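You operate a simulated robot arm through the tools that you are given. There is no shell and no other tool.

Carry out the task below with a simulated two-armed robot. There is one attempt and no reset: what you move stays moved.

## Task
Set the hanging camera to Manual and 50 mm, focus till the screen says Sharp, take a photo.
Fine: the print below it, by the green button; height and slide cranks stay as they are.

It is judged by the outcome, as a careful person would: the job done as asked, and still so three seconds after it is handed in. It fails if anything else is knocked over, pushed out of place, dropped, spilled or broken.

## Robot
Two 7-joint arms with two-finger grippers on one trunk that stands fixed in place. Base frame: the origin is at the foot of the trunk, x ahead of it, y to its left, z up. Readings come in mm, rad, newtons and seconds.
The left shoulder is at [70, 139, 1374], the right one opposite. With the tool pointing down near the work surface each hand reaches from about 100 to 640 mm from the base axis, measured 20 degrees to its own side. Payload 3.43 kg a hand.
The tool frame of a hand sits at the grasp point between the pads (the TCP): z along the fingers, y along the line on which they close. The tips reach 30 mm beyond it. The gripper opens to 104 mm. The gripper's body begins 57 mm behind the TCP.
Orientation is told as [roll, pitch, yaw] about the base's x, y, z axes, in that order, counted from this pose: with the fingers straight down and closing along the base's y, the tool's x points along the base's -x, its y along +y and its z along -z.

## Interface
- The arms move only by the tool play_rows. It takes "left_moves", "right_moves" or both (then of equal length, played together; a hand with none holds still); each is a list of rows, each a list of 7 numbers: the shift along the tool's x, y, z in mm, then the turn, a rotation vector about the tool's x, y, z in rad, then the gripper command, from -1 (shut) to 1 (fully open), values between in proportion. In form: [[x, y, z, rx, ry, rz, grip], ...]. A call has 1 to 20 rows; each row shifts and turns the commanded pose from where the row before left it, along the tool's axes as they then stand. A row lasts 0.2 s, in which the tool goes at most 50 mm and 0.15 rad; a call with a longer step from one row to the next is refused whole, and so is a gripper value outside its range. A pose out of reach is approached as far as the arm can. The call stops where the force on the tool passes 40 N (or 10 N more than at its start, if that is more) or the arm is blocked; 0.2 s more then pass. Each finger travels about 45 mm/s and halts on what it meets, pressing with about 24 N; the grip force reading is that of the motor and also rises with nothing between the fingers. The clock runs only during rows and for 0.2 s after the last one: add rows that do not move to give the fingers time. The reply holds the time, the measured pose of the TCP, the force on the tool along the base axes, the opening and the grip force, in the units named above and with some noise, with the torque about the TCP (base axes, N m) and any sound that the robot's microphone picked up.
- Cameras (640 x 400 px; columns grow to the right, rows downward): "scene" is now at [130.1, -38.2, 1605.1]; the picture's right is [-0.42, -0.91, 0.00], its down [-0.50, 0.23, -0.84] and it looks along [0.76, -0.35, -0.55] (base axes); focal length 271 px, centre (320, 200). "left" rides on the left gripper at [67, -18, -90] in its tool frame; the picture's right is [0.25, 0.97, 0.00], its down [-0.73, 0.19, -0.66] and it looks along [-0.64, 0.17, 0.75] (tool axes); focal length 218 px, centre (320, 200). "right" rides on the right gripper at [67, 17, -90] in its tool frame; the picture's right is [-0.25, 0.97, 0.00], its down [-0.73, -0.19, -0.66] and it looks along [-0.64, -0.17, 0.75] (tool axes); focal length 218 px, centre (320, 200). There is no depth. A picture from a camera that has moved, and an enlarged one, comes with that camera's place and axes in the base frame and with its lens.
- camera(camera): a new picture of that camera. No time passes.
- move_column(by): slides the trunk up (or, below 0, down) by that many mm; the arms and the scene camera ride with it, the base frame stays. It gives what a move gives, with no picture.
- aim_head(pan, tilt): turns the head with the scene camera to pan (to the left, within 1.501 rad either way) and tilt (down, from -0.506 to 1.204), counted from straight ahead of the robot. It gives what a move gives.
- inspect(camera, box): a new picture of the part [left, top, right, bottom] of that camera's present view, enlarged. No time passes.
- close_job(): hands the job in; it is judged then, once.

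Places have to be worked out from the pictures, the camera data and where the tool is seen. Open the grippers and draw the arms clear of the work before you hand the job in, unless the task says otherwise.

The tools are called after "Request:" by a JSON object that holds its "api" and its "payload". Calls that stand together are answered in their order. play_rows: Moves the arms, as the interface text tells. Its arguments: {"type":"object","properties":{"left_moves":{"type":"array","items":{"type":"array","items":{"type":"number"}}},"right_moves":{"type":"array","items":{"type":"array","items":{"type":"number"}}}},"required":[]} The other tools are called the same way: move_column (by) slides the trunk up or down; aim_head (pan, tilt) turns the head that bears the scene camera; camera (camera) takes a picture; inspect (camera, box) takes an enlarged picture of a part of a camera's view; close_job () hands the job in.

At the start:

```text
clock: 0.0
left_ee_pos: [306.8, -20.8, 1471.6]
left_ee_rot: [-0.002, 0.0, 0.002]
left_force: [-0.5, -0.1, 0.1]
left_ft_torque: [0.0, -0.01, 0.01]
left_opening: 104.2
left_gripper_force: 0.0
right_ee_pos: [318.5, -402.0, 1413.3]
right_ee_rot: [0.0, 0.0, -0.001]
right_force: [-0.5, 0.1, -0.5]
right_ft_torque: [0.02, -0.02, -0.01]
right_opening: 104.2
right_gripper_force: 0.0
trunk travel left (down, up): [-869.0, 71.0]
head pan, tilt: [-0.435, 0.579]
```

scene: 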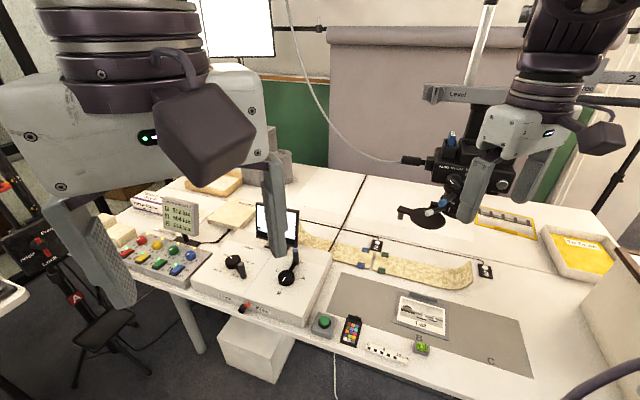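
right: 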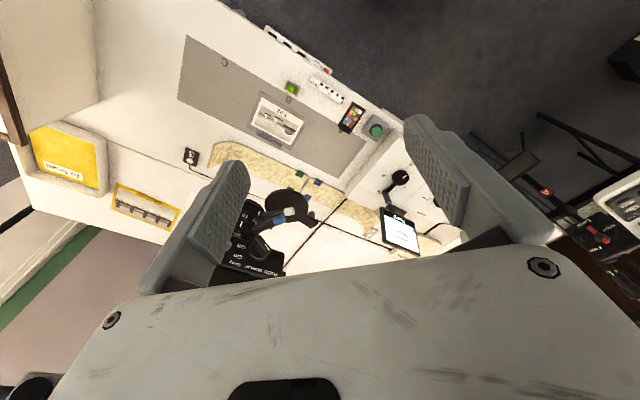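
left: 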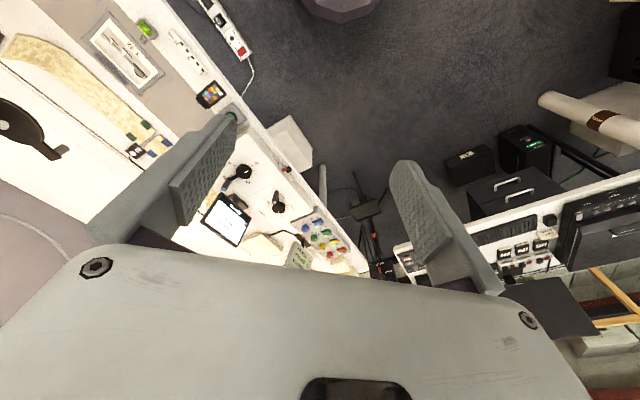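

The scene shows a bench with a hanging camera on a stand at the right-back and a console with knobs, a green button and a screen at the left. I look closer at these parts before moving.

Request:
{"api": "inspect", "payload": {"camera": "scene", "box": [180, 180, 340, 340]}}

Request:
{"api": "inspect", "payload": {"camera": "scene", "box": [380, 60, 580, 260]}}

Request:
{"api": "inspect", "payload": {"camera": "scene", "box": [290, 230, 500, 380]}}

Request:
{"api": "inspect", "payload": {"camera": "scene", "box": [90, 170, 250, 300]}}

```text
2.50 times, centred on (260, 260) of scene
camera zoom: at [130.1, -38.2, 1605.1], right [-0.42, -0.91, 0.0], down [-0.5, 0.23, -0.84], along [0.76, -0.35, -0.55], focal length 677 px, centre (470, 50)
```

zoom: 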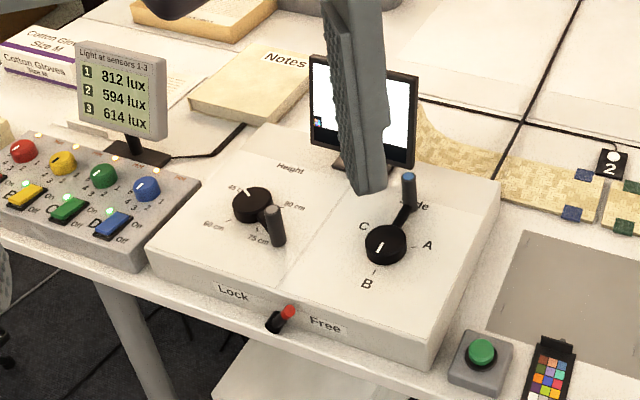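

```text
2.00 times, centred on (480, 160) of scene
camera zoom: at [130.1, -38.2, 1605.1], right [-0.42, -0.91, 0.0], down [-0.5, 0.23, -0.84], along [0.76, -0.35, -0.55], focal length 542 px, centre (0, 280)
```

zoom: 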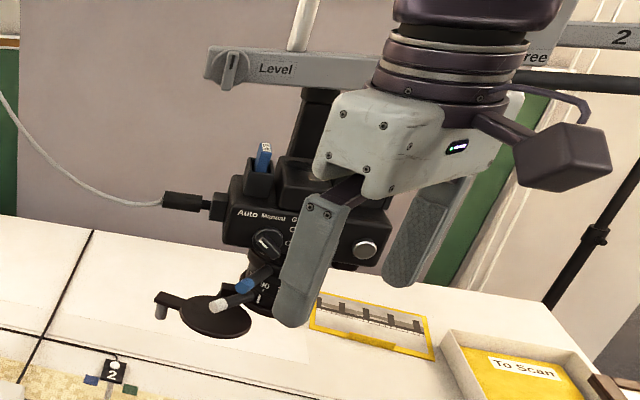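

```text
2.67 times, centred on (395, 305) of scene
camera zoom: at [130.1, -38.2, 1605.1], right [-0.42, -0.91, 0.0], down [-0.5, 0.23, -0.84], along [0.76, -0.35, -0.55], focal length 722 px, centre (120, -80)
```

zoom: 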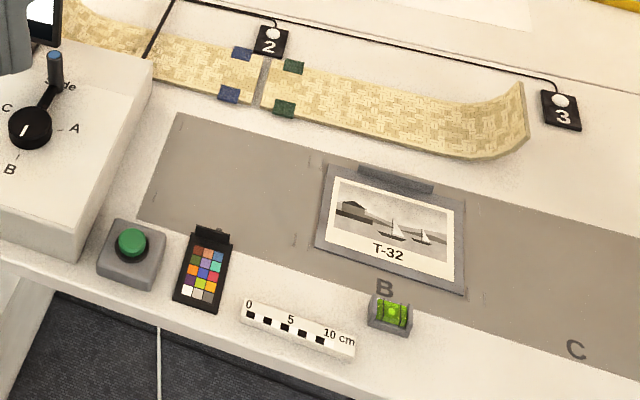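

```text
3.08 times, centred on (170, 235) of scene
camera zoom: at [130.1, -38.2, 1605.1], right [-0.42, -0.91, 0.0], down [-0.5, 0.23, -0.84], along [0.76, -0.35, -0.55], focal length 833 px, centre (782, 92)
```

zoom: 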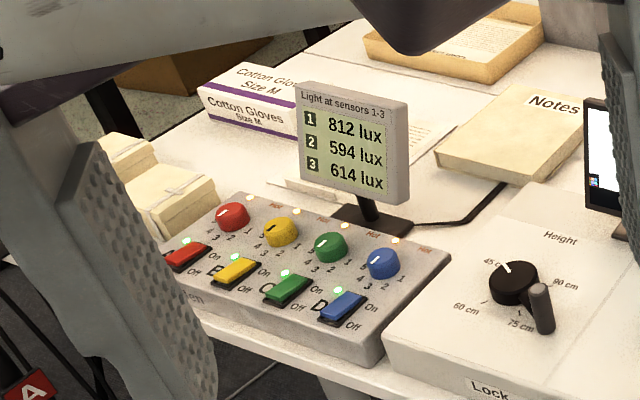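

The right hand blocks the view of the hanging camera (which I triangulate near [500, -555, 1300], bench top near z 700). I draw the right hand back and right, away from it, so that I can see the camera.

Request:
{"api": "play_rows", "payload": {"right_moves": [[40, -20, 0, 0, 0, 0, 1], [40, -20, 0, 0, 0, 0, 1], [40, -20, 0, 0, 0, 0, 1], [20, -20, 0, 0, 0, 0, 1]], "left_moves": [[20, 40, 0, 0, 0, 0, 1], [20, 40, 0, 0, 0, 0, 1], [20, 40, 0, 0, 0, 0, 1], [20, 40, 0, 0, 0, 0, 1]]}}

Request:
{"api": "camera", "payload": {"camera": "scene"}}

Request:
{"api": "camera", "payload": {"camera": "right"}}

```text
clock: 1.0
left_ee_pos: [224.3, 142.3, 1473.6]
left_ee_rot: [-0.002, -0.003, 0.001]
left_force: [-0.8, 0.1, 0.0]
left_ft_torque: [-0.02, -0.01, 0.02]
left_opening: 104.2
left_gripper_force: 0.1
right_ee_pos: [180.7, -479.6, 1405.8]
right_ee_rot: [0.001, -0.004, 0.002]
right_force: [-0.9, 0.1, 0.5]
right_ft_torque: [0.06, -0.02, -0.03]
right_opening: 104.0
right_gripper_force: 0.0
right hand out of reach, approached as far as the arm can: row 4
trunk travel left (down, up): [-869.0, 71.0]
head pan, tilt: [-0.435, 0.579]
```

```text
taken
camera scene: at [128.0, -36.0, 1605.4], right [-0.42, -0.91, 0.0], down [-0.49, 0.23, -0.84], along [0.76, -0.35, -0.55], focal length 271 px, centre (320, 200)
```

scene: 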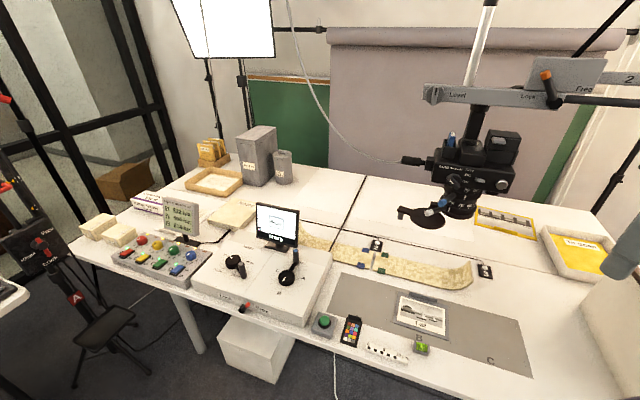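

```text
taken
camera right: at [113.9, -463.7, 1494.5], right [0.25, 0.97, 0.0], down [0.73, -0.19, 0.66], along [0.64, -0.17, -0.75], focal length 218 px, centre (320, 200)
```

right: 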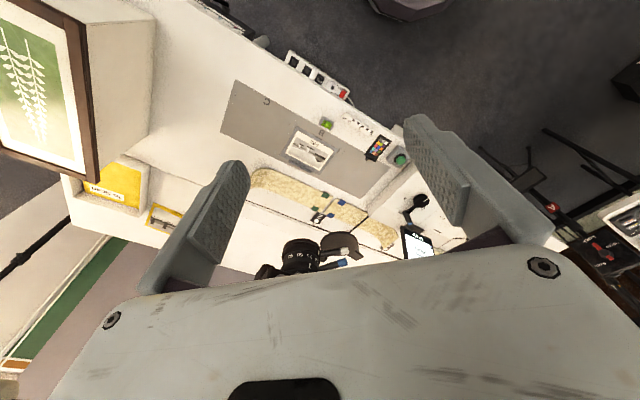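

Now the hanging camera is in clear sight. I enlarge the camera, the screen and the console.

Request:
{"api": "inspect", "payload": {"camera": "scene", "box": [390, 120, 530, 240]}}

Request:
{"api": "inspect", "payload": {"camera": "scene", "box": [210, 190, 340, 320]}}

Request:
{"api": "inspect", "payload": {"camera": "scene", "box": [410, 50, 640, 130]}}

Request:
{"api": "inspect", "payload": {"camera": "scene", "box": [250, 195, 310, 250]}}

```text
3.33 times, centred on (460, 180) of scene
camera zoom: at [128.0, -36.0, 1605.4], right [-0.42, -0.91, 0.0], down [-0.49, 0.23, -0.84], along [0.76, -0.35, -0.55], focal length 903 px, centre (-147, 267)
```

zoom: 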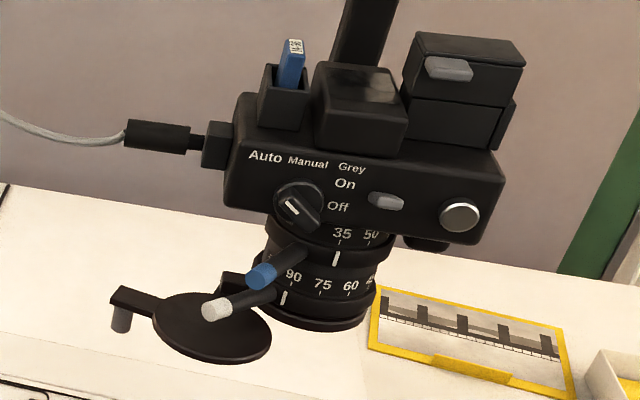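

```text
3.08 times, centred on (275, 255) of scene
camera zoom: at [128.0, -36.0, 1605.4], right [-0.42, -0.91, 0.0], down [-0.49, 0.23, -0.84], along [0.76, -0.35, -0.55], focal length 833 px, centre (458, 31)
```

zoom: 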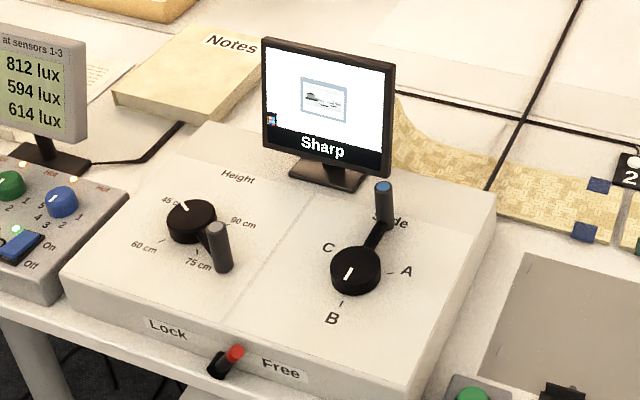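

```text
2.78 times, centred on (525, 90) of scene
camera zoom: at [128.0, -36.0, 1605.4], right [-0.42, -0.91, 0.0], down [-0.49, 0.23, -0.84], along [0.76, -0.35, -0.55], focal length 754 px, centre (-250, 506)
```

zoom: 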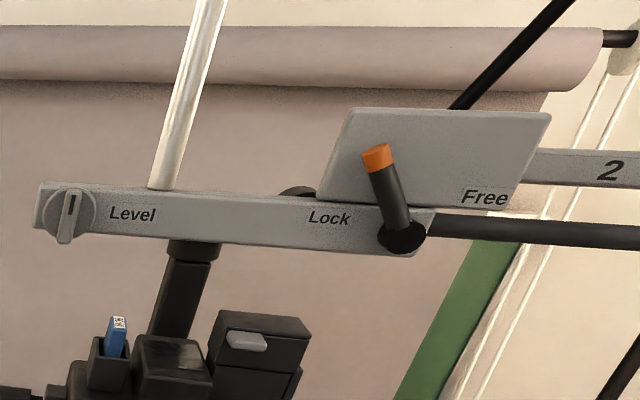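

```text
7.27 times, centred on (280, 222) of scene
camera zoom: at [128.0, -36.0, 1605.4], right [-0.42, -0.91, 0.0], down [-0.49, 0.23, -0.84], along [0.76, -0.35, -0.55], focal length 1969 px, centre (611, 36)
```

zoom: 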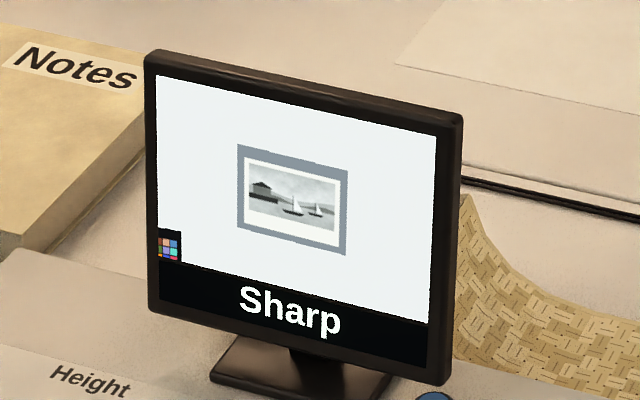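

The screen already says Sharp (in Auto, presumably); the camera has a mode dial Auto/Manual/Grey and two lens rings with levers (35/50… and 90/75/60…). I zoom much further to read the dial, rings and index marks.

Request:
{"api": "inspect", "payload": {"camera": "scene", "box": [438, 150, 488, 182]}}

Request:
{"api": "inspect", "payload": {"camera": "scene", "box": [436, 180, 486, 222]}}

Request:
{"api": "inspect", "payload": {"camera": "scene", "box": [205, 235, 320, 320]}}

Request:
{"api": "inspect", "payload": {"camera": "right", "box": [240, 210, 380, 290]}}

Request:
{"api": "inspect", "payload": {"camera": "scene", "box": [300, 280, 450, 370]}}

```text
12.50 times, centred on (463, 166) of scene
camera zoom: at [128.0, -36.0, 1605.4], right [-0.42, -0.91, 0.0], down [-0.49, 0.23, -0.84], along [0.76, -0.35, -0.55], focal length 3385 px, centre (-1468, 625)
```

zoom: 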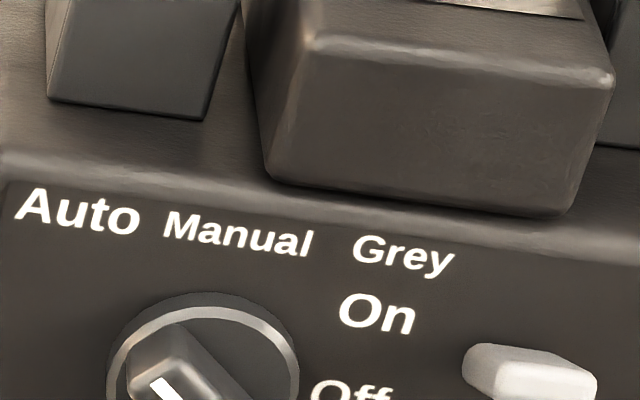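

```text
9.52 times, centred on (461, 201) of scene
camera zoom: at [128.0, -36.0, 1605.4], right [-0.42, -0.91, 0.0], down [-0.49, 0.23, -0.84], along [0.76, -0.35, -0.55], focal length 2579 px, centre (-1023, 190)
```

zoom: 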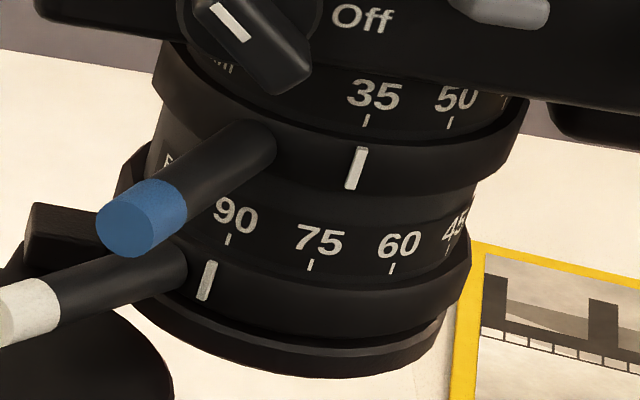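

```text
4.71 times, centred on (262, 278) of scene
camera zoom: at [128.0, -36.0, 1605.4], right [-0.42, -0.91, 0.0], down [-0.49, 0.23, -0.84], along [0.76, -0.35, -0.55], focal length 1274 px, centre (591, -165)
```

zoom: 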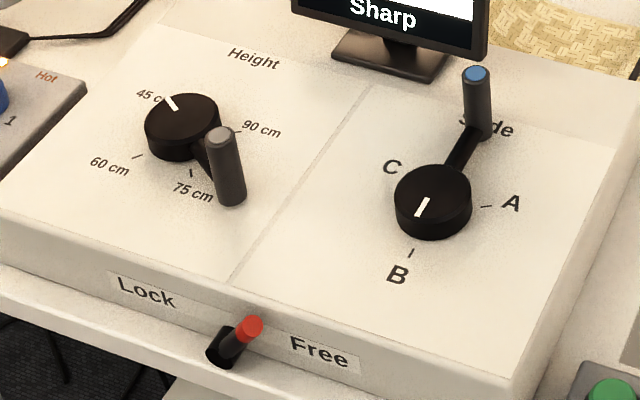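

```text
4.57 times, centred on (310, 250) of right
camera zoom: at [113.9, -463.7, 1494.5], right [0.25, 0.97, 0.0], down [0.73, -0.19, 0.66], along [0.64, -0.17, -0.75], focal length 998 px, centre (366, -29)
```

zoom: 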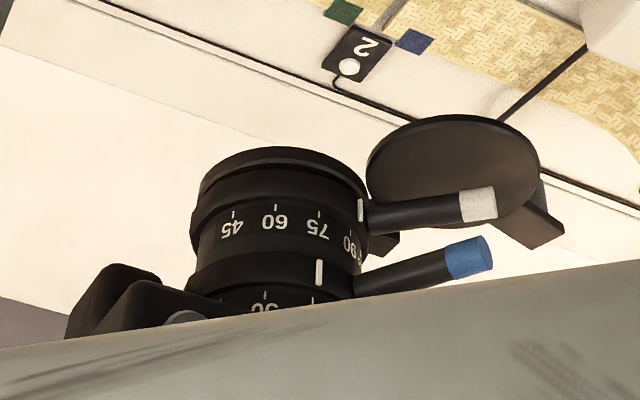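

```text
4.27 times, centred on (375, 325) of scene
camera zoom: at [128.0, -36.0, 1605.4], right [-0.42, -0.91, 0.0], down [-0.49, 0.23, -0.84], along [0.76, -0.35, -0.55], focal length 1155 px, centre (85, -333)
```

zoom: 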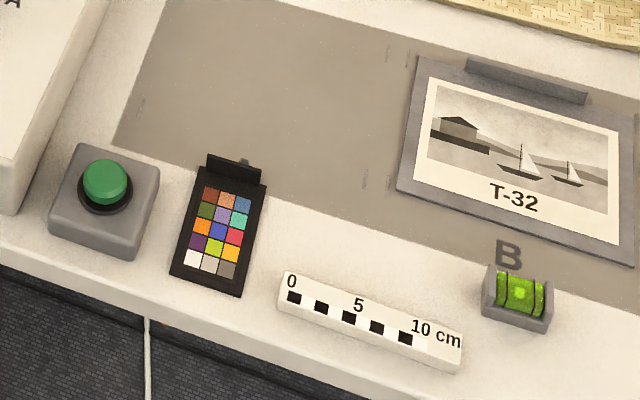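

The zoom ring's index sits just short of 35 (scale 35, 50 to the right), the focus ring's index just past 90, and the dial points to Auto. I lower the trunk by 200 mm to get a second viewpoint for triangulating the dial, levers, screen and button.

Request:
{"api": "move_column", "payload": {"by": -200}}

Request:
{"api": "camera", "payload": {"camera": "scene"}}

Request:
{"api": "inspect", "payload": {"camera": "scene", "box": [390, 40, 540, 134]}}

```text
clock: 3.2
left_ee_pos: [225.0, 140.8, 1274.5]
left_ee_rot: [-0.002, 0.001, 0.001]
left_force: [-0.1, -0.5, -1.2]
left_ft_torque: [-0.01, 0.0, 0.0]
left_opening: 104.1
left_gripper_force: 0.0
right_ee_pos: [183.0, -481.7, 1204.9]
right_ee_rot: [0.004, -0.004, 0.001]
right_force: [0.2, 0.1, -1.2]
right_ft_torque: [-0.05, -0.02, -0.02]
right_opening: 104.0
right_gripper_force: 0.1
trunk travel left (down, up): [-669.0, 271.0]
head pan, tilt: [-0.435, 0.579]
```

```text
taken
camera scene: at [130.1, -38.2, 1405.2], right [-0.42, -0.91, 0.0], down [-0.5, 0.23, -0.84], along [0.76, -0.35, -0.55], focal length 271 px, centre (320, 200)
```

scene: 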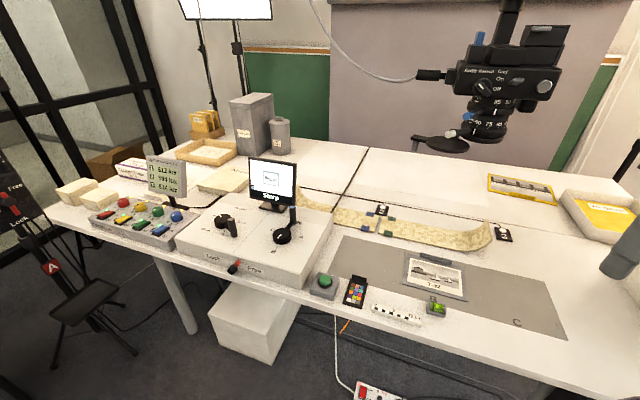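

```text
4.26 times, centred on (465, 87) of scene
camera zoom: at [130.1, -38.2, 1405.2], right [-0.42, -0.91, 0.0], down [-0.5, 0.23, -0.84], along [0.76, -0.35, -0.55], focal length 1152 px, centre (-297, 681)
```

zoom: 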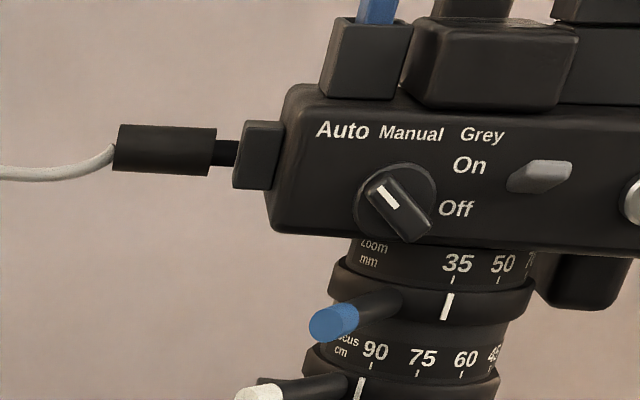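

The second view gives the dial at about [484, -533, 1306]. I zoom in on the dial and rings from this lower viewpoint for accurate triangulation and to see their shapes.

Request:
{"api": "inspect", "payload": {"camera": "scene", "box": [465, 60, 525, 98]}}

Request:
{"api": "inspect", "payload": {"camera": "scene", "box": [410, 95, 530, 165]}}

Request:
{"api": "camera", "payload": {"camera": "right"}}

Request:
{"api": "camera", "payload": {"camera": "left"}}

```text
10.53 times, centred on (495, 79) of scene
camera zoom: at [130.1, -38.2, 1405.2], right [-0.42, -0.91, 0.0], down [-0.5, 0.23, -0.84], along [0.76, -0.35, -0.55], focal length 2850 px, centre (-1522, 1474)
```

zoom: 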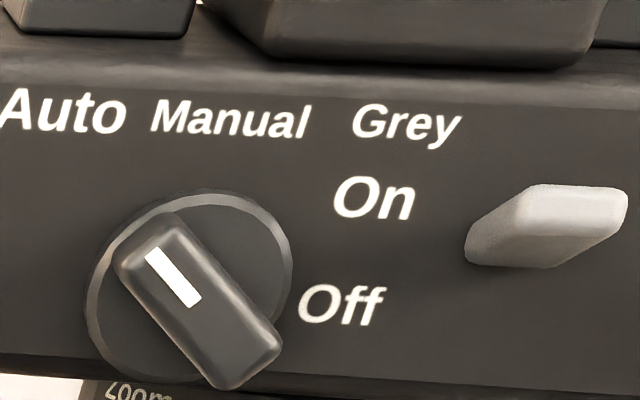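

```text
5.33 times, centred on (470, 130) of scene
camera zoom: at [130.1, -38.2, 1405.2], right [-0.42, -0.91, 0.0], down [-0.5, 0.23, -0.84], along [0.76, -0.35, -0.55], focal length 1444 px, centre (-480, 573)
```

zoom: 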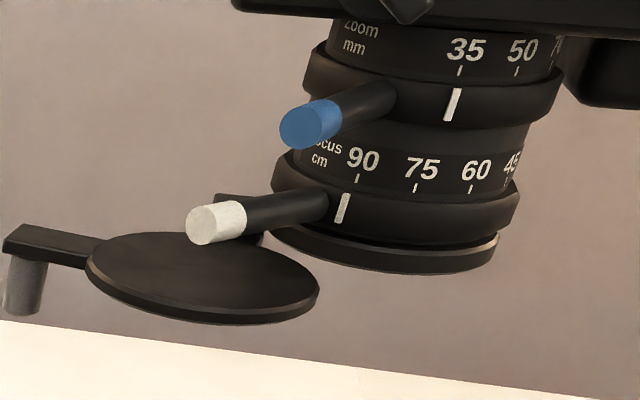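

```text
taken
camera right: at [116.3, -465.6, 1293.8], right [0.25, 0.97, 0.0], down [0.73, -0.19, 0.66], along [0.64, -0.17, -0.75], focal length 218 px, centre (320, 200)
```

right: 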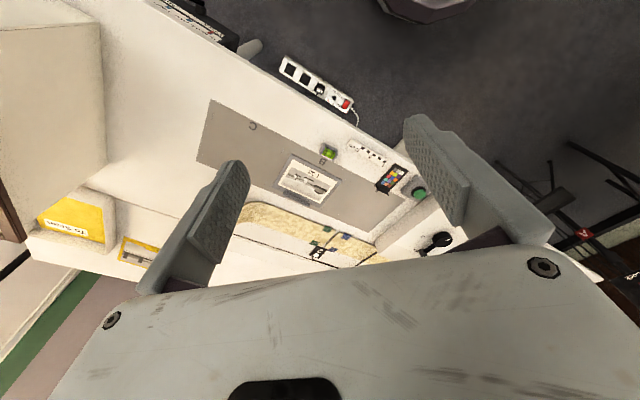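

```text
taken
camera left: at [158.3, 121.8, 1363.7], right [-0.25, 0.97, 0.0], down [0.73, 0.19, 0.66], along [0.64, 0.17, -0.75], focal length 218 px, centre (320, 200)
```

left: 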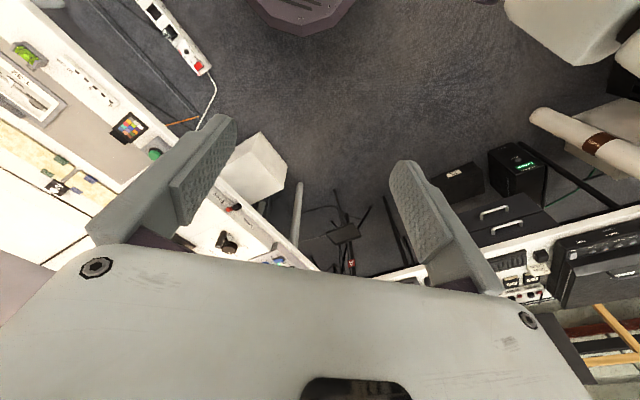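

Triangulation gives: dial centre ≈ [483, -532, 1307] on a face whose outward normal is about [-0.73, 0.68, 0]; blue (zoom) lever tip ≈ [480, -509, 1257]; white (focus) lever tip ≈ [507, -506, 1213]; lens axis ≈ [505, -612]. I bring the right hand to a free spot in front of the camera and turn it towards it in yaw.

Request:
{"api": "play_rows", "payload": {"right_moves": [[-33, 9, -21, 0, 0, 0, 1], [-33, 9, -21, 0, 0, 0, 1], [-33, 9, -21, 0, 0, 0, 1], [-33, 9, -21, 0, 0, 0, 1], [-33, 9, -21, 0, 0, 0, 1], [-32, 8, -20, 0, 0, 0, 1], [0, 0, 0, 0, 0, 0.15, 0.5], [0, 0, 0, 0, 0, 0.15, 0.2], [0, 0, 0, 0, 0, 0.15, 0], [0, 0, 0, 0, 0, 0.15, -0.2], [0, 0, 0, 0, 0, 0.15, -0.2]]}}

Request:
{"api": "camera", "payload": {"camera": "scene"}}

Request:
{"api": "camera", "payload": {"camera": "right"}}

```text
clock: 5.6
left_ee_pos: [226.6, 140.4, 1274.0]
left_ee_rot: [-0.003, 0.0, 0.002]
left_force: [0.5, 0.4, -0.6]
left_ft_torque: [0.02, -0.01, 0.0]
left_opening: 104.0
left_gripper_force: 0.1
right_ee_pos: [377.0, -421.5, 1239.9]
right_ee_rot: [0.003, -0.001, -0.751]
right_force: [-0.3, -0.4, 0.5]
right_ft_torque: [0.03, -0.02, 0.01]
right_opening: 41.5
right_gripper_force: 0.1
right hand out of reach, approached as far as the arm can: row 1, 2, 3, 4, 5, 6
trunk travel left (down, up): [-669.0, 271.0]
head pan, tilt: [-0.435, 0.579]
```

```text
taken
camera scene: at [130.2, -38.1, 1405.1], right [-0.42, -0.91, 0.0], down [-0.5, 0.23, -0.84], along [0.76, -0.35, -0.55], focal length 271 px, centre (320, 200)
```

scene: 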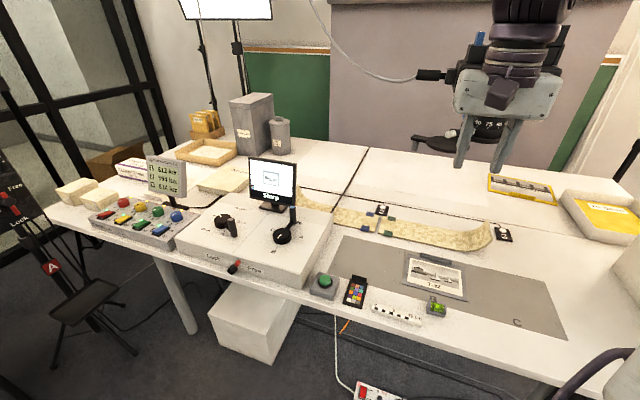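

```text
taken
camera right: at [338.8, -363.0, 1328.0], right [0.85, 0.53, 0.0], down [0.4, -0.64, 0.66], along [0.35, -0.55, -0.75], focal length 218 px, centre (320, 200)
```

right: 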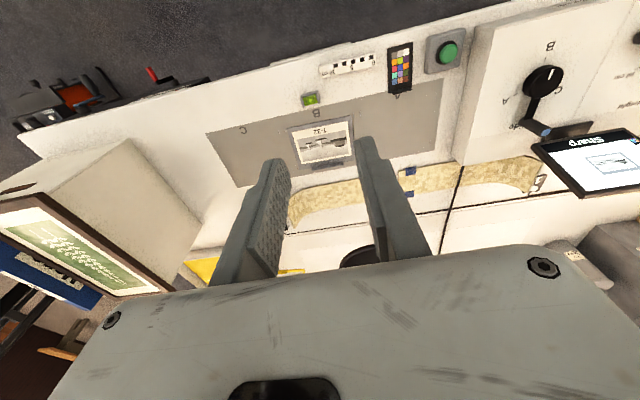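

The hand stands clear in front of the camera (n ≈ 220 mm from the lens axis), opening 41 mm. I now pitch the fingers up to horizontal, in steps.

Request:
{"api": "play_rows", "payload": {"right_moves": [[0, 0, 0, 0, -0.15, 0, -0.2], [0, 0, 0, 0, -0.15, 0, -0.2], [0, 0, 0, 0, -0.15, 0, -0.2], [0, 0, 0, 0, -0.15, 0, -0.2], [0, 0, 0, 0, -0.15, 0, -0.2]]}}

```text
clock: 6.8
left_ee_pos: [225.3, 141.1, 1273.3]
left_ee_rot: [-0.003, 0.0, 0.002]
left_force: [-0.2, 0.4, 0.3]
left_ft_torque: [-0.04, -0.01, 0.0]
left_opening: 104.2
left_gripper_force: 0.0
right_ee_pos: [357.7, -454.8, 1261.7]
right_ee_rot: [0.004, -0.603, -0.752]
right_force: [0.7, 0.5, 0.9]
right_ft_torque: [-0.03, 0.02, -0.01]
right_opening: 41.7
right_gripper_force: 0.1
right hand out of reach, approached as far as the arm can: row 3, 4, 5
trunk travel left (down, up): [-669.0, 271.0]
head pan, tilt: [-0.435, 0.579]
```

The arm is awkwardly folded there: for a horizontal tool at z ≈ 1307 the shoulder should be higher. I raise the trunk fully, so the wrist lies below the shoulder.

Request:
{"api": "move_column", "payload": {"by": 271}}

Request:
{"api": "camera", "payload": {"camera": "scene"}}

```text
clock: 9.5
left_ee_pos: [226.2, 140.9, 1543.6]
left_ee_rot: [-0.001, -0.002, 0.001]
left_force: [0.1, 0.4, -0.5]
left_ft_torque: [0.01, -0.04, -0.01]
left_opening: 103.7
left_gripper_force: 0.1
right_ee_pos: [357.5, -452.7, 1531.2]
right_ee_rot: [0.003, -0.6, -0.75]
right_force: [0.0, 0.8, 0.6]
right_ft_torque: [-0.01, -0.01, -0.03]
right_opening: 41.5
right_gripper_force: 0.0
trunk travel left (down, up): [-940.0, 0.0]
head pan, tilt: [-0.435, 0.579]
```

```text
taken
camera scene: at [130.2, -38.2, 1676.1], right [-0.42, -0.91, 0.0], down [-0.5, 0.23, -0.84], along [0.76, -0.35, -0.55], focal length 271 px, centre (320, 200)
```

scene: 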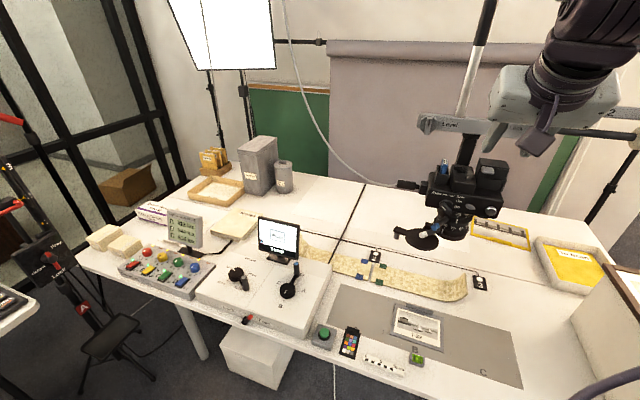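

The right hand (now at z 1531) is in free air in front of the camera plane. I bring it straight down to about z 1310, relative to the shoulder a more natural height.

Request:
{"api": "play_rows", "payload": {"right_moves": [[25, 0, 36.5, 0, 0, 0, -0.2], [25, 0, 36.5, 0, 0, 0, -0.2], [25, 0, 36.5, 0, 0, 0, -0.2], [25, 0, 36.5, 0, 0, 0, -0.2], [25, 0, 36.5, 0, 0, 0, -0.2]]}}

```text
clock: 10.7
left_ee_pos: [224.6, 139.9, 1544.6]
left_ee_rot: [-0.002, -0.003, 0.001]
left_force: [-0.6, -0.3, 0.8]
left_ft_torque: [0.01, -0.06, 0.01]
left_opening: 103.8
left_gripper_force: 0.0
right_ee_pos: [318.7, -509.1, 1432.2]
right_ee_rot: [-0.002, -0.599, -0.743]
right_force: [-0.5, -0.4, -1.1]
right_ft_torque: [-0.03, -0.01, 0.0]
right_opening: 41.7
right_gripper_force: 0.1
right hand out of reach, approached as far as the arm can: row 1, 2, 3, 4, 5
trunk travel left (down, up): [-940.0, 0.0]
head pan, tilt: [-0.435, 0.579]
```

The hand drifted aside since that near spot is outside the arm's reach. I try a spot further out, in front of the dial (≈ [420, -470, 1310]), which is still clear of the levers.

Request:
{"api": "play_rows", "payload": {"right_moves": [[7, 24.3, 31, 0, 0, 0, -0.2], [7, 24.3, 31, 0, 0, 0, -0.2], [7, 24.3, 31, 0, 0, 0, -0.2], [7, 24.3, 31, 0, 0, 0, -0.2]]}}

Request:
{"api": "camera", "payload": {"camera": "scene"}}

```text
clock: 11.7
left_ee_pos: [229.4, 141.7, 1543.4]
left_ee_rot: [-0.004, 0.002, 0.002]
left_force: [-0.2, 1.1, -0.4]
left_ft_torque: [-0.04, 0.02, 0.02]
left_opening: 103.9
left_gripper_force: 0.1
right_ee_pos: [355.6, -509.6, 1317.9]
right_ee_rot: [-0.009, -0.59, -0.712]
right_force: [1.6, 0.0, -0.5]
right_ft_torque: [0.01, 0.0, 0.01]
right_opening: 41.7
right_gripper_force: 0.1
right hand out of reach, approached as far as the arm can: row 1, 2, 3, 4
trunk travel left (down, up): [-940.0, 0.0]
head pan, tilt: [-0.435, 0.579]
```

```text
taken
camera scene: at [133.1, -36.6, 1675.9], right [-0.42, -0.91, 0.0], down [-0.5, 0.23, -0.84], along [0.76, -0.35, -0.55], focal length 271 px, centre (320, 200)
```

scene: 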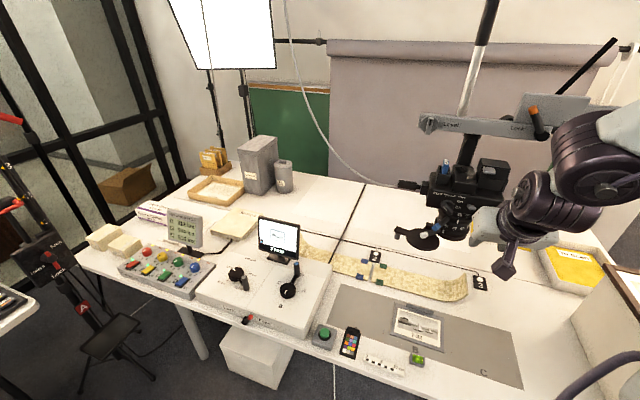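

The arm struggles with strongly pitched poses close in, so I will use a steeper tool (nearly pointing down) instead. I pitch back up by 0.3 rad and shift forward a little, and check how the readings respond.

Request:
{"api": "play_rows", "payload": {"right_moves": [[0, 0, 0, 0, 0.1, 0.02, -0.2], [0, 0, 0, 0, 0.1, 0.02, -0.2], [0, 0, 0, 0, 0.1, 0, -0.2], [0, 0, 0, 0, 0, 0, -0.2]]}}

```text
clock: 12.7
left_ee_pos: [225.8, 142.5, 1544.1]
left_ee_rot: [-0.003, 0.0, 0.002]
left_force: [0.1, 0.0, 0.1]
left_ft_torque: [-0.01, -0.02, 0.04]
left_opening: 104.0
left_gripper_force: 0.0
right_ee_pos: [346.2, -520.5, 1319.6]
right_ee_rot: [0.021, -0.302, -0.791]
right_force: [-0.1, 0.8, -0.8]
right_ft_torque: [-0.02, -0.02, 0.0]
right_opening: 41.6
right_gripper_force: 0.0
right hand out of reach, approached as far as the arm can: row 1
trunk travel left (down, up): [-940.0, 0.0]
head pan, tilt: [-0.435, 0.579]
```

Now the pose is within reach: TCP [346, -520, 1320], pitch -0.3. I shift it to the left in front of the dial (staying ~60 mm off the face) and raise it slightly.

Request:
{"api": "play_rows", "payload": {"right_moves": [[-14, 28.8, -4.4, 0, 0, -0.02, -0.2], [-14, 28.8, -4.4, 0, 0, -0.02, -0.2], [-14, 28.8, -4.4, 0, 0, 0, -0.2], [0, 0, 0, 0, 0, 0, -0.2]]}}

Request:
{"api": "camera", "payload": {"camera": "scene"}}

Request:
{"api": "camera", "payload": {"camera": "right"}}

```text
clock: 13.7
left_ee_pos: [225.2, 138.6, 1544.6]
left_ee_rot: [-0.001, -0.001, 0.002]
left_force: [0.0, 0.7, 0.2]
left_ft_torque: [0.04, -0.02, 0.0]
left_opening: 104.0
left_gripper_force: 0.1
right_ee_pos: [432.9, -484.3, 1345.2]
right_ee_rot: [0.013, -0.3, -0.751]
right_force: [-1.0, -0.8, 0.4]
right_ft_torque: [0.02, 0.03, 0.0]
right_opening: 41.7
right_gripper_force: 0.1
trunk travel left (down, up): [-940.0, 0.0]
head pan, tilt: [-0.435, 0.579]
```

```text
taken
camera scene: at [129.3, -39.4, 1676.2], right [-0.42, -0.91, 0.0], down [-0.5, 0.23, -0.84], along [0.76, -0.35, -0.55], focal length 271 px, centre (320, 200)
```

scene: 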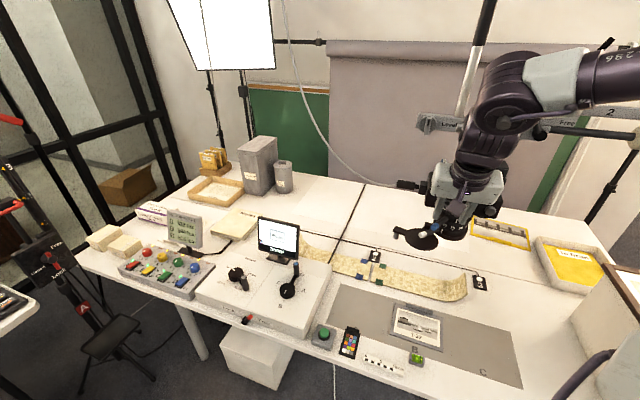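

```text
taken
camera right: at [378.7, -411.2, 1409.4], right [0.83, 0.55, 0.09], down [0.23, -0.49, 0.84], along [0.5, -0.68, -0.53], focal length 218 px, centre (320, 200)
```

right: 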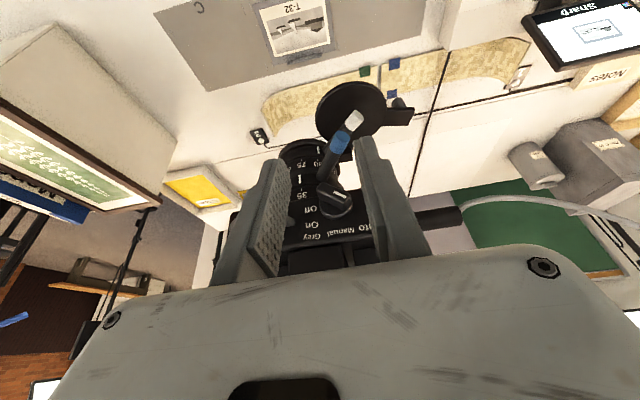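

Now the hand is just where I planned, in reach, and its own camera sees the dial between the fingers. I enlarge that view to check the alignment.

Request:
{"api": "inspect", "payload": {"camera": "right", "box": [250, 120, 410, 260]}}

Request:
{"api": "inspect", "payload": {"camera": "scene", "box": [380, 130, 540, 250]}}

```text
2.86 times, centred on (330, 190) of right
camera zoom: at [378.7, -411.2, 1409.4], right [0.83, 0.55, 0.09], down [0.23, -0.49, 0.84], along [0.5, -0.68, -0.53], focal length 624 px, centre (291, 229)
```

zoom: 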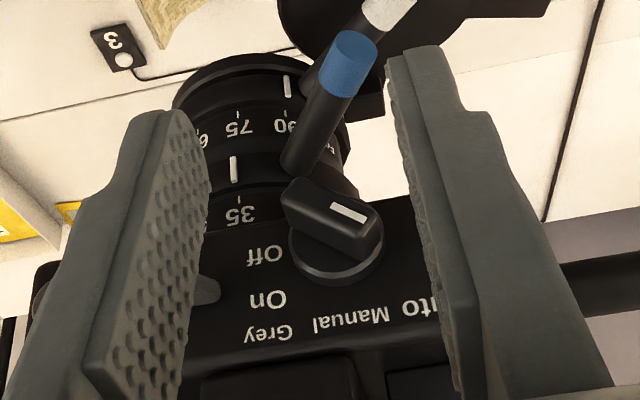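

```text
3.33 times, centred on (460, 190) of scene
camera zoom: at [129.3, -39.4, 1676.2], right [-0.42, -0.91, 0.0], down [-0.5, 0.23, -0.84], along [0.76, -0.35, -0.55], focal length 903 px, centre (-147, 233)
```

zoom: 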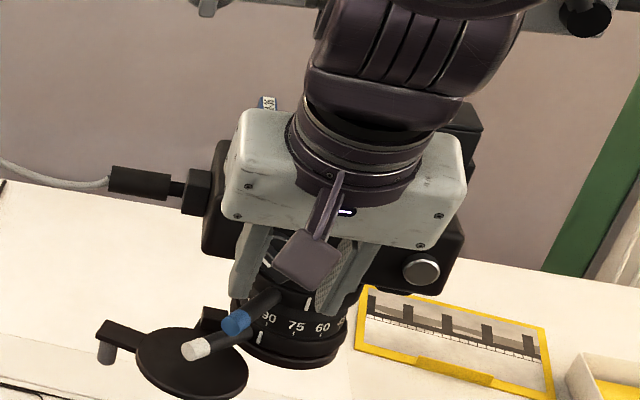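

The frames agree to about 3 mm: the dial is centred between the fingers (lateral 44 vs 43 mm). Plan: lower to the dial's height with a pitch of ~0.22, move in so that the fingers straddle the pointer bar, then close – the pads square the bar to vertical, which is Manual. First the lowering, still about 35 mm out.

Request:
{"api": "play_rows", "payload": {"right_moves": [[0, 0, 0, -0.012, 0.08, 0, -0.2], [-4.4, -0.4, 14.4, 0, 0, 0, -0.2], [-4.3, -0.4, 14.4, 0, 0, 0, -0.2], [0, 0, 0, 0, 0, 0, -0.2]]}}

Request:
{"api": "camera", "payload": {"camera": "right"}}

Request:
{"api": "inspect", "payload": {"camera": "right", "box": [250, 120, 410, 260]}}

Request:
{"api": "inspect", "payload": {"camera": "scene", "box": [400, 150, 520, 250]}}

```text
clock: 14.7
left_ee_pos: [225.9, 140.9, 1544.4]
left_ee_rot: [-0.001, 0.0, -0.001]
left_force: [-0.8, 0.0, 0.9]
left_ft_torque: [0.02, -0.01, 0.0]
left_opening: 104.1
left_gripper_force: 0.1
right_ee_pos: [445.4, -495.4, 1319.0]
right_ee_rot: [0.021, -0.221, -0.746]
right_force: [-0.1, 0.1, 0.0]
right_ft_torque: [0.03, 0.04, 0.03]
right_opening: 41.6
right_gripper_force: 0.1
trunk travel left (down, up): [-940.0, 0.0]
head pan, tilt: [-0.435, 0.579]
```

```text
taken
camera right: at [392.6, -426.4, 1390.6], right [0.83, 0.55, 0.08], down [0.28, -0.54, 0.8], along [0.48, -0.64, -0.6], focal length 218 px, centre (320, 200)
```

right: 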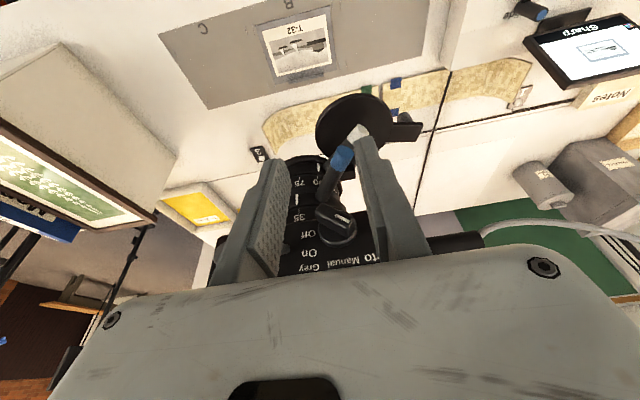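

```text
2.86 times, centred on (330, 190) of right
camera zoom: at [392.6, -426.4, 1390.6], right [0.83, 0.55, 0.08], down [0.28, -0.54, 0.8], along [0.48, -0.64, -0.6], focal length 624 px, centre (291, 229)
```

zoom: 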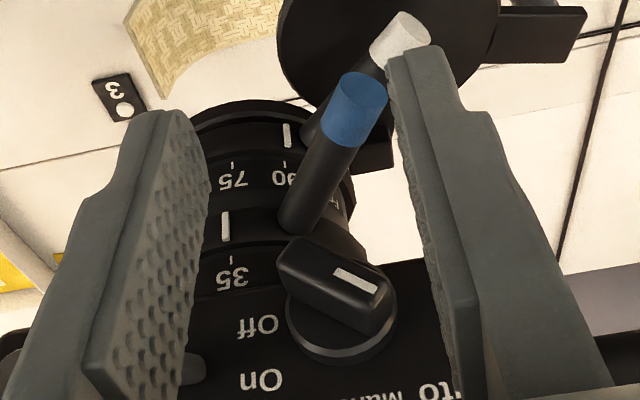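

```text
4.00 times, centred on (460, 200) of scene
camera zoom: at [130.1, -37.6, 1676.2], right [-0.42, -0.91, 0.0], down [-0.5, 0.23, -0.84], along [0.76, -0.35, -0.55], focal length 1083 px, centre (-240, 200)
```

zoom: 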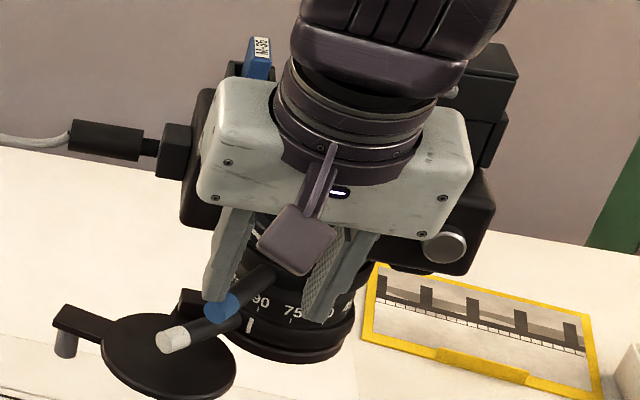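

Everything lines up. I correct the small roll and move in 20 mm towards the face.

Request:
{"api": "play_rows", "payload": {"right_moves": [[-9.8, -0.6, 2.2, 0.01, 0, 0, -0.2], [-9.8, -0.6, 2.2, 0.01, 0, 0, -0.2], [0, 0, 0, 0, 0, 0, -0.2]]}}

Request:
{"api": "inspect", "payload": {"camera": "right", "box": [250, 120, 410, 260]}}

```text
clock: 15.5
left_ee_pos: [225.4, 140.9, 1544.7]
left_ee_rot: [-0.003, -0.002, 0.002]
left_force: [-0.1, -0.6, 0.2]
left_ft_torque: [-0.04, 0.03, 0.01]
left_opening: 103.9
left_gripper_force: 0.0
right_ee_pos: [458.9, -508.7, 1319.6]
right_ee_rot: [0.001, -0.221, -0.747]
right_force: [0.1, 0.1, 0.2]
right_ft_torque: [0.01, 0.02, -0.02]
right_opening: 41.5
right_gripper_force: 0.1
trunk travel left (down, up): [-940.0, 0.0]
head pan, tilt: [-0.435, 0.579]
```

```text
2.86 times, centred on (330, 190) of right
camera zoom: at [407.6, -438.9, 1390.6], right [0.84, 0.54, 0.06], down [0.29, -0.53, 0.8], along [0.46, -0.66, -0.6], focal length 624 px, centre (291, 229)
```

zoom: 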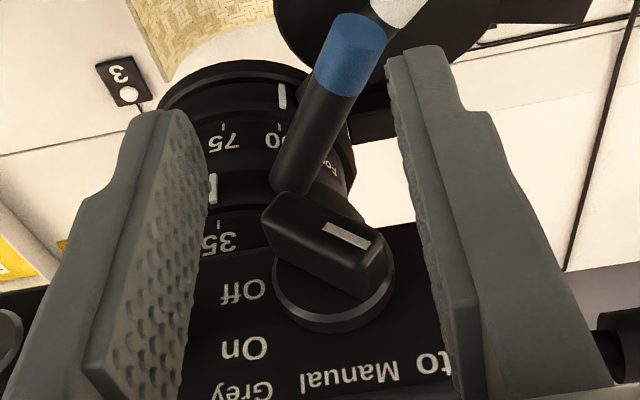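

The dial appears ~1.5–2 mm further left and a few mm higher/deeper than my estimate. I shift by that and move in another 12 mm, watching the force.

Request:
{"api": "play_rows", "payload": {"right_moves": [[-6, 1, 0.5, 0, 0, 0, -0.2], [-6, 0.5, 1, 0, 0, 0, -0.2], [0, 0, 0, 0, 0, 0, -0.2]]}}

Request:
{"api": "inspect", "payload": {"camera": "right", "box": [250, 120, 410, 260]}}

Request:
{"api": "inspect", "payload": {"camera": "scene", "box": [420, 170, 500, 240]}}

```text
clock: 16.3
left_ee_pos: [224.5, 141.9, 1544.9]
left_ee_rot: [-0.002, -0.001, 0.002]
left_force: [-0.4, 0.9, -0.6]
left_ft_torque: [-0.04, -0.02, -0.03]
left_opening: 104.0
left_gripper_force: 0.1
right_ee_pos: [466.9, -515.6, 1319.7]
right_ee_rot: [0.002, -0.222, -0.747]
right_force: [-0.9, 0.3, -0.4]
right_ft_torque: [0.0, 0.01, 0.0]
right_opening: 41.7
right_gripper_force: 0.1
trunk travel left (down, up): [-940.0, 0.0]
head pan, tilt: [-0.435, 0.579]
```

```text
2.86 times, centred on (330, 190) of right
camera zoom: at [417.4, -446.4, 1391.7], right [0.84, 0.54, 0.06], down [0.29, -0.53, 0.8], along [0.46, -0.65, -0.6], focal length 624 px, centre (291, 229)
```

zoom: 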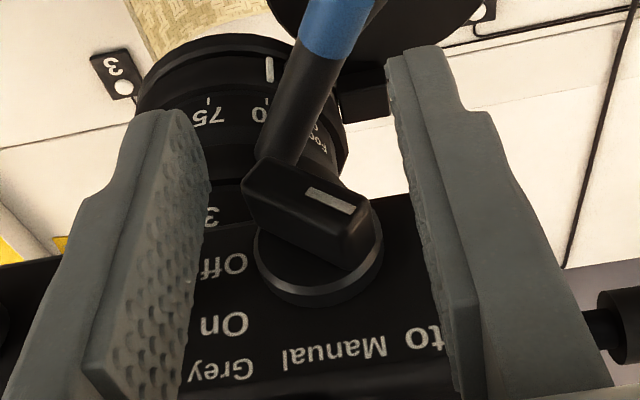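

```text
5.71 times, centred on (460, 205) of scene
camera zoom: at [129.7, -38.0, 1676.2], right [-0.42, -0.91, 0.0], down [-0.5, 0.23, -0.84], along [0.76, -0.35, -0.55], focal length 1547 px, centre (-480, 171)
```

zoom: 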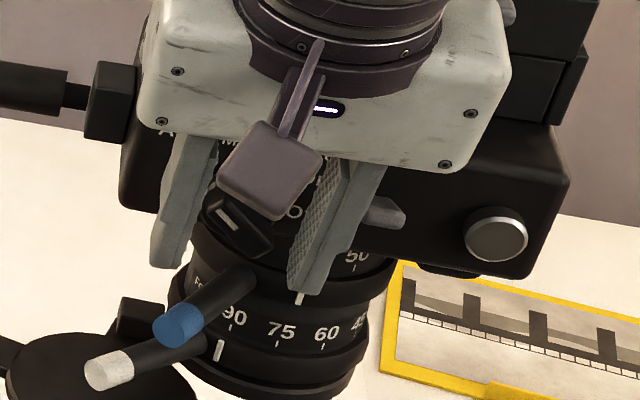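

The bar now lies between the pads laterally, but by my ray estimate its front is still ~2–5 mm beyond the pads' inner edge. I go in in small steps with force checks.

Request:
{"api": "play_rows", "payload": {"right_moves": [[-3, 0.5, 0.7, 0, 0, 0, -0.2], [-2, 0, 0.4, 0, 0, 0, -0.2], [0, 0, 0, 0, 0, 0, -0.2]]}}

Request:
{"api": "inspect", "payload": {"camera": "right", "box": [250, 120, 410, 260]}}

```text
clock: 17.1
left_ee_pos: [225.7, 141.3, 1543.7]
left_ee_rot: [0.0, -0.004, 0.002]
left_force: [-0.2, 0.2, -0.5]
left_ft_torque: [0.03, -0.01, -0.04]
left_opening: 103.8
left_gripper_force: 0.0
right_ee_pos: [471.8, -519.3, 1320.0]
right_ee_rot: [0.003, -0.22, -0.746]
right_force: [-0.4, -0.1, -0.3]
right_ft_torque: [-0.03, 0.03, 0.0]
right_opening: 41.4
right_gripper_force: 0.1
trunk travel left (down, up): [-940.0, 0.0]
head pan, tilt: [-0.435, 0.579]
```

```text
2.86 times, centred on (330, 190) of right
camera zoom: at [421.7, -449.4, 1391.7], right [0.84, 0.54, 0.06], down [0.29, -0.53, 0.8], along [0.46, -0.65, -0.6], focal length 624 px, centre (291, 229)
```

zoom: 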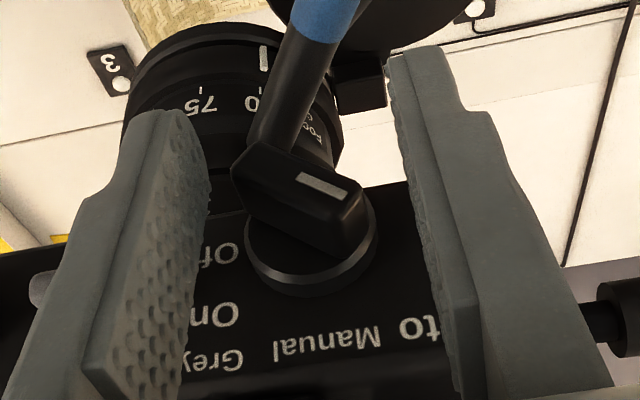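

No contact force yet. I check from the scene camera how the finger tips sit relative to the bar and the disc.

Request:
{"api": "inspect", "payload": {"camera": "scene", "box": [436, 188, 486, 228]}}

```text
10.00 times, centred on (461, 208) of scene
camera zoom: at [129.8, -38.1, 1676.2], right [-0.42, -0.91, 0.0], down [-0.5, 0.23, -0.84], along [0.76, -0.35, -0.55], focal length 2708 px, centre (-1090, 120)
```

zoom: 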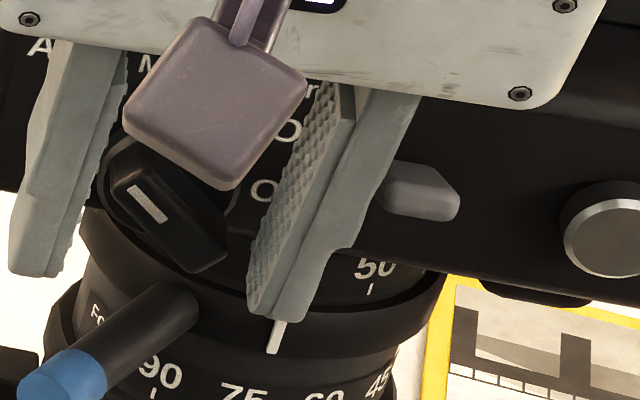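

The tips look to overlap the bar by several millimetres in depth with no contact on the disc. I go 2 mm deeper and then close the fingers slowly onto the bar.

Request:
{"api": "play_rows", "payload": {"right_moves": [[-2, 0, 0.4, 0, 0, 0, -0.2], [0, 0, 0, 0, 0, 0, -0.3], [0, 0, 0, 0, 0, 0, -0.4], [0, 0, 0, 0, 0, 0, -0.5], [0, 0, 0, 0, 0, 0, -0.6]]}}

Request:
{"api": "inspect", "payload": {"camera": "right", "box": [250, 120, 410, 260]}}

Request:
{"api": "inspect", "payload": {"camera": "scene", "box": [436, 188, 486, 228]}}

```text
clock: 18.3
left_ee_pos: [225.5, 139.1, 1543.9]
left_ee_rot: [0.0, 0.0, 0.002]
left_force: [0.0, 0.3, 1.0]
left_ft_torque: [-0.01, 0.01, 0.04]
left_opening: 104.1
left_gripper_force: 0.1
right_ee_pos: [473.1, -521.8, 1318.8]
right_ee_rot: [0.003, -0.22, -0.747]
right_force: [-3.0, -2.4, -2.7]
right_ft_torque: [-0.1, -0.07, -0.29]
right_opening: 30.9
right_gripper_force: 44.7
trunk travel left (down, up): [-940.0, 0.0]
head pan, tilt: [-0.435, 0.579]
```

```text
2.86 times, centred on (330, 190) of right
camera zoom: at [422.7, -452.1, 1391.4], right [0.84, 0.54, 0.06], down [0.29, -0.53, 0.8], along [0.46, -0.65, -0.6], focal length 624 px, centre (291, 229)
```

zoom: 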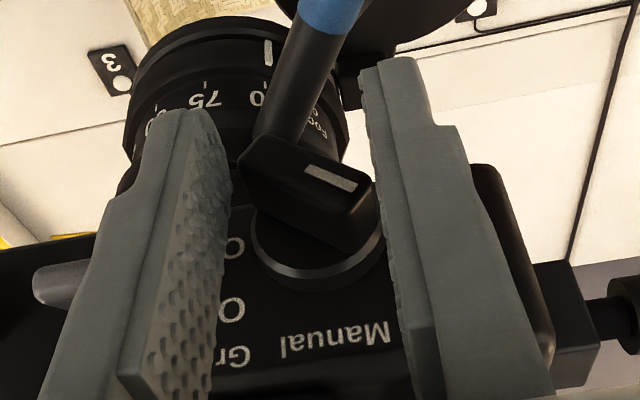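

```text
10.00 times, centred on (461, 208) of scene
camera zoom: at [129.6, -39.5, 1676.1], right [-0.42, -0.91, 0.0], down [-0.5, 0.23, -0.84], along [0.76, -0.35, -0.55], focal length 2708 px, centre (-1090, 120)
```

zoom: 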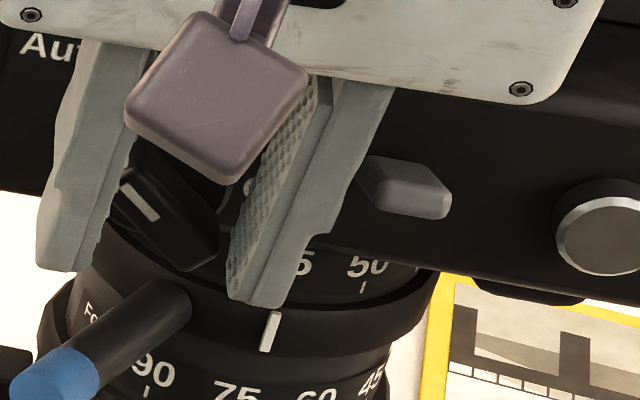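

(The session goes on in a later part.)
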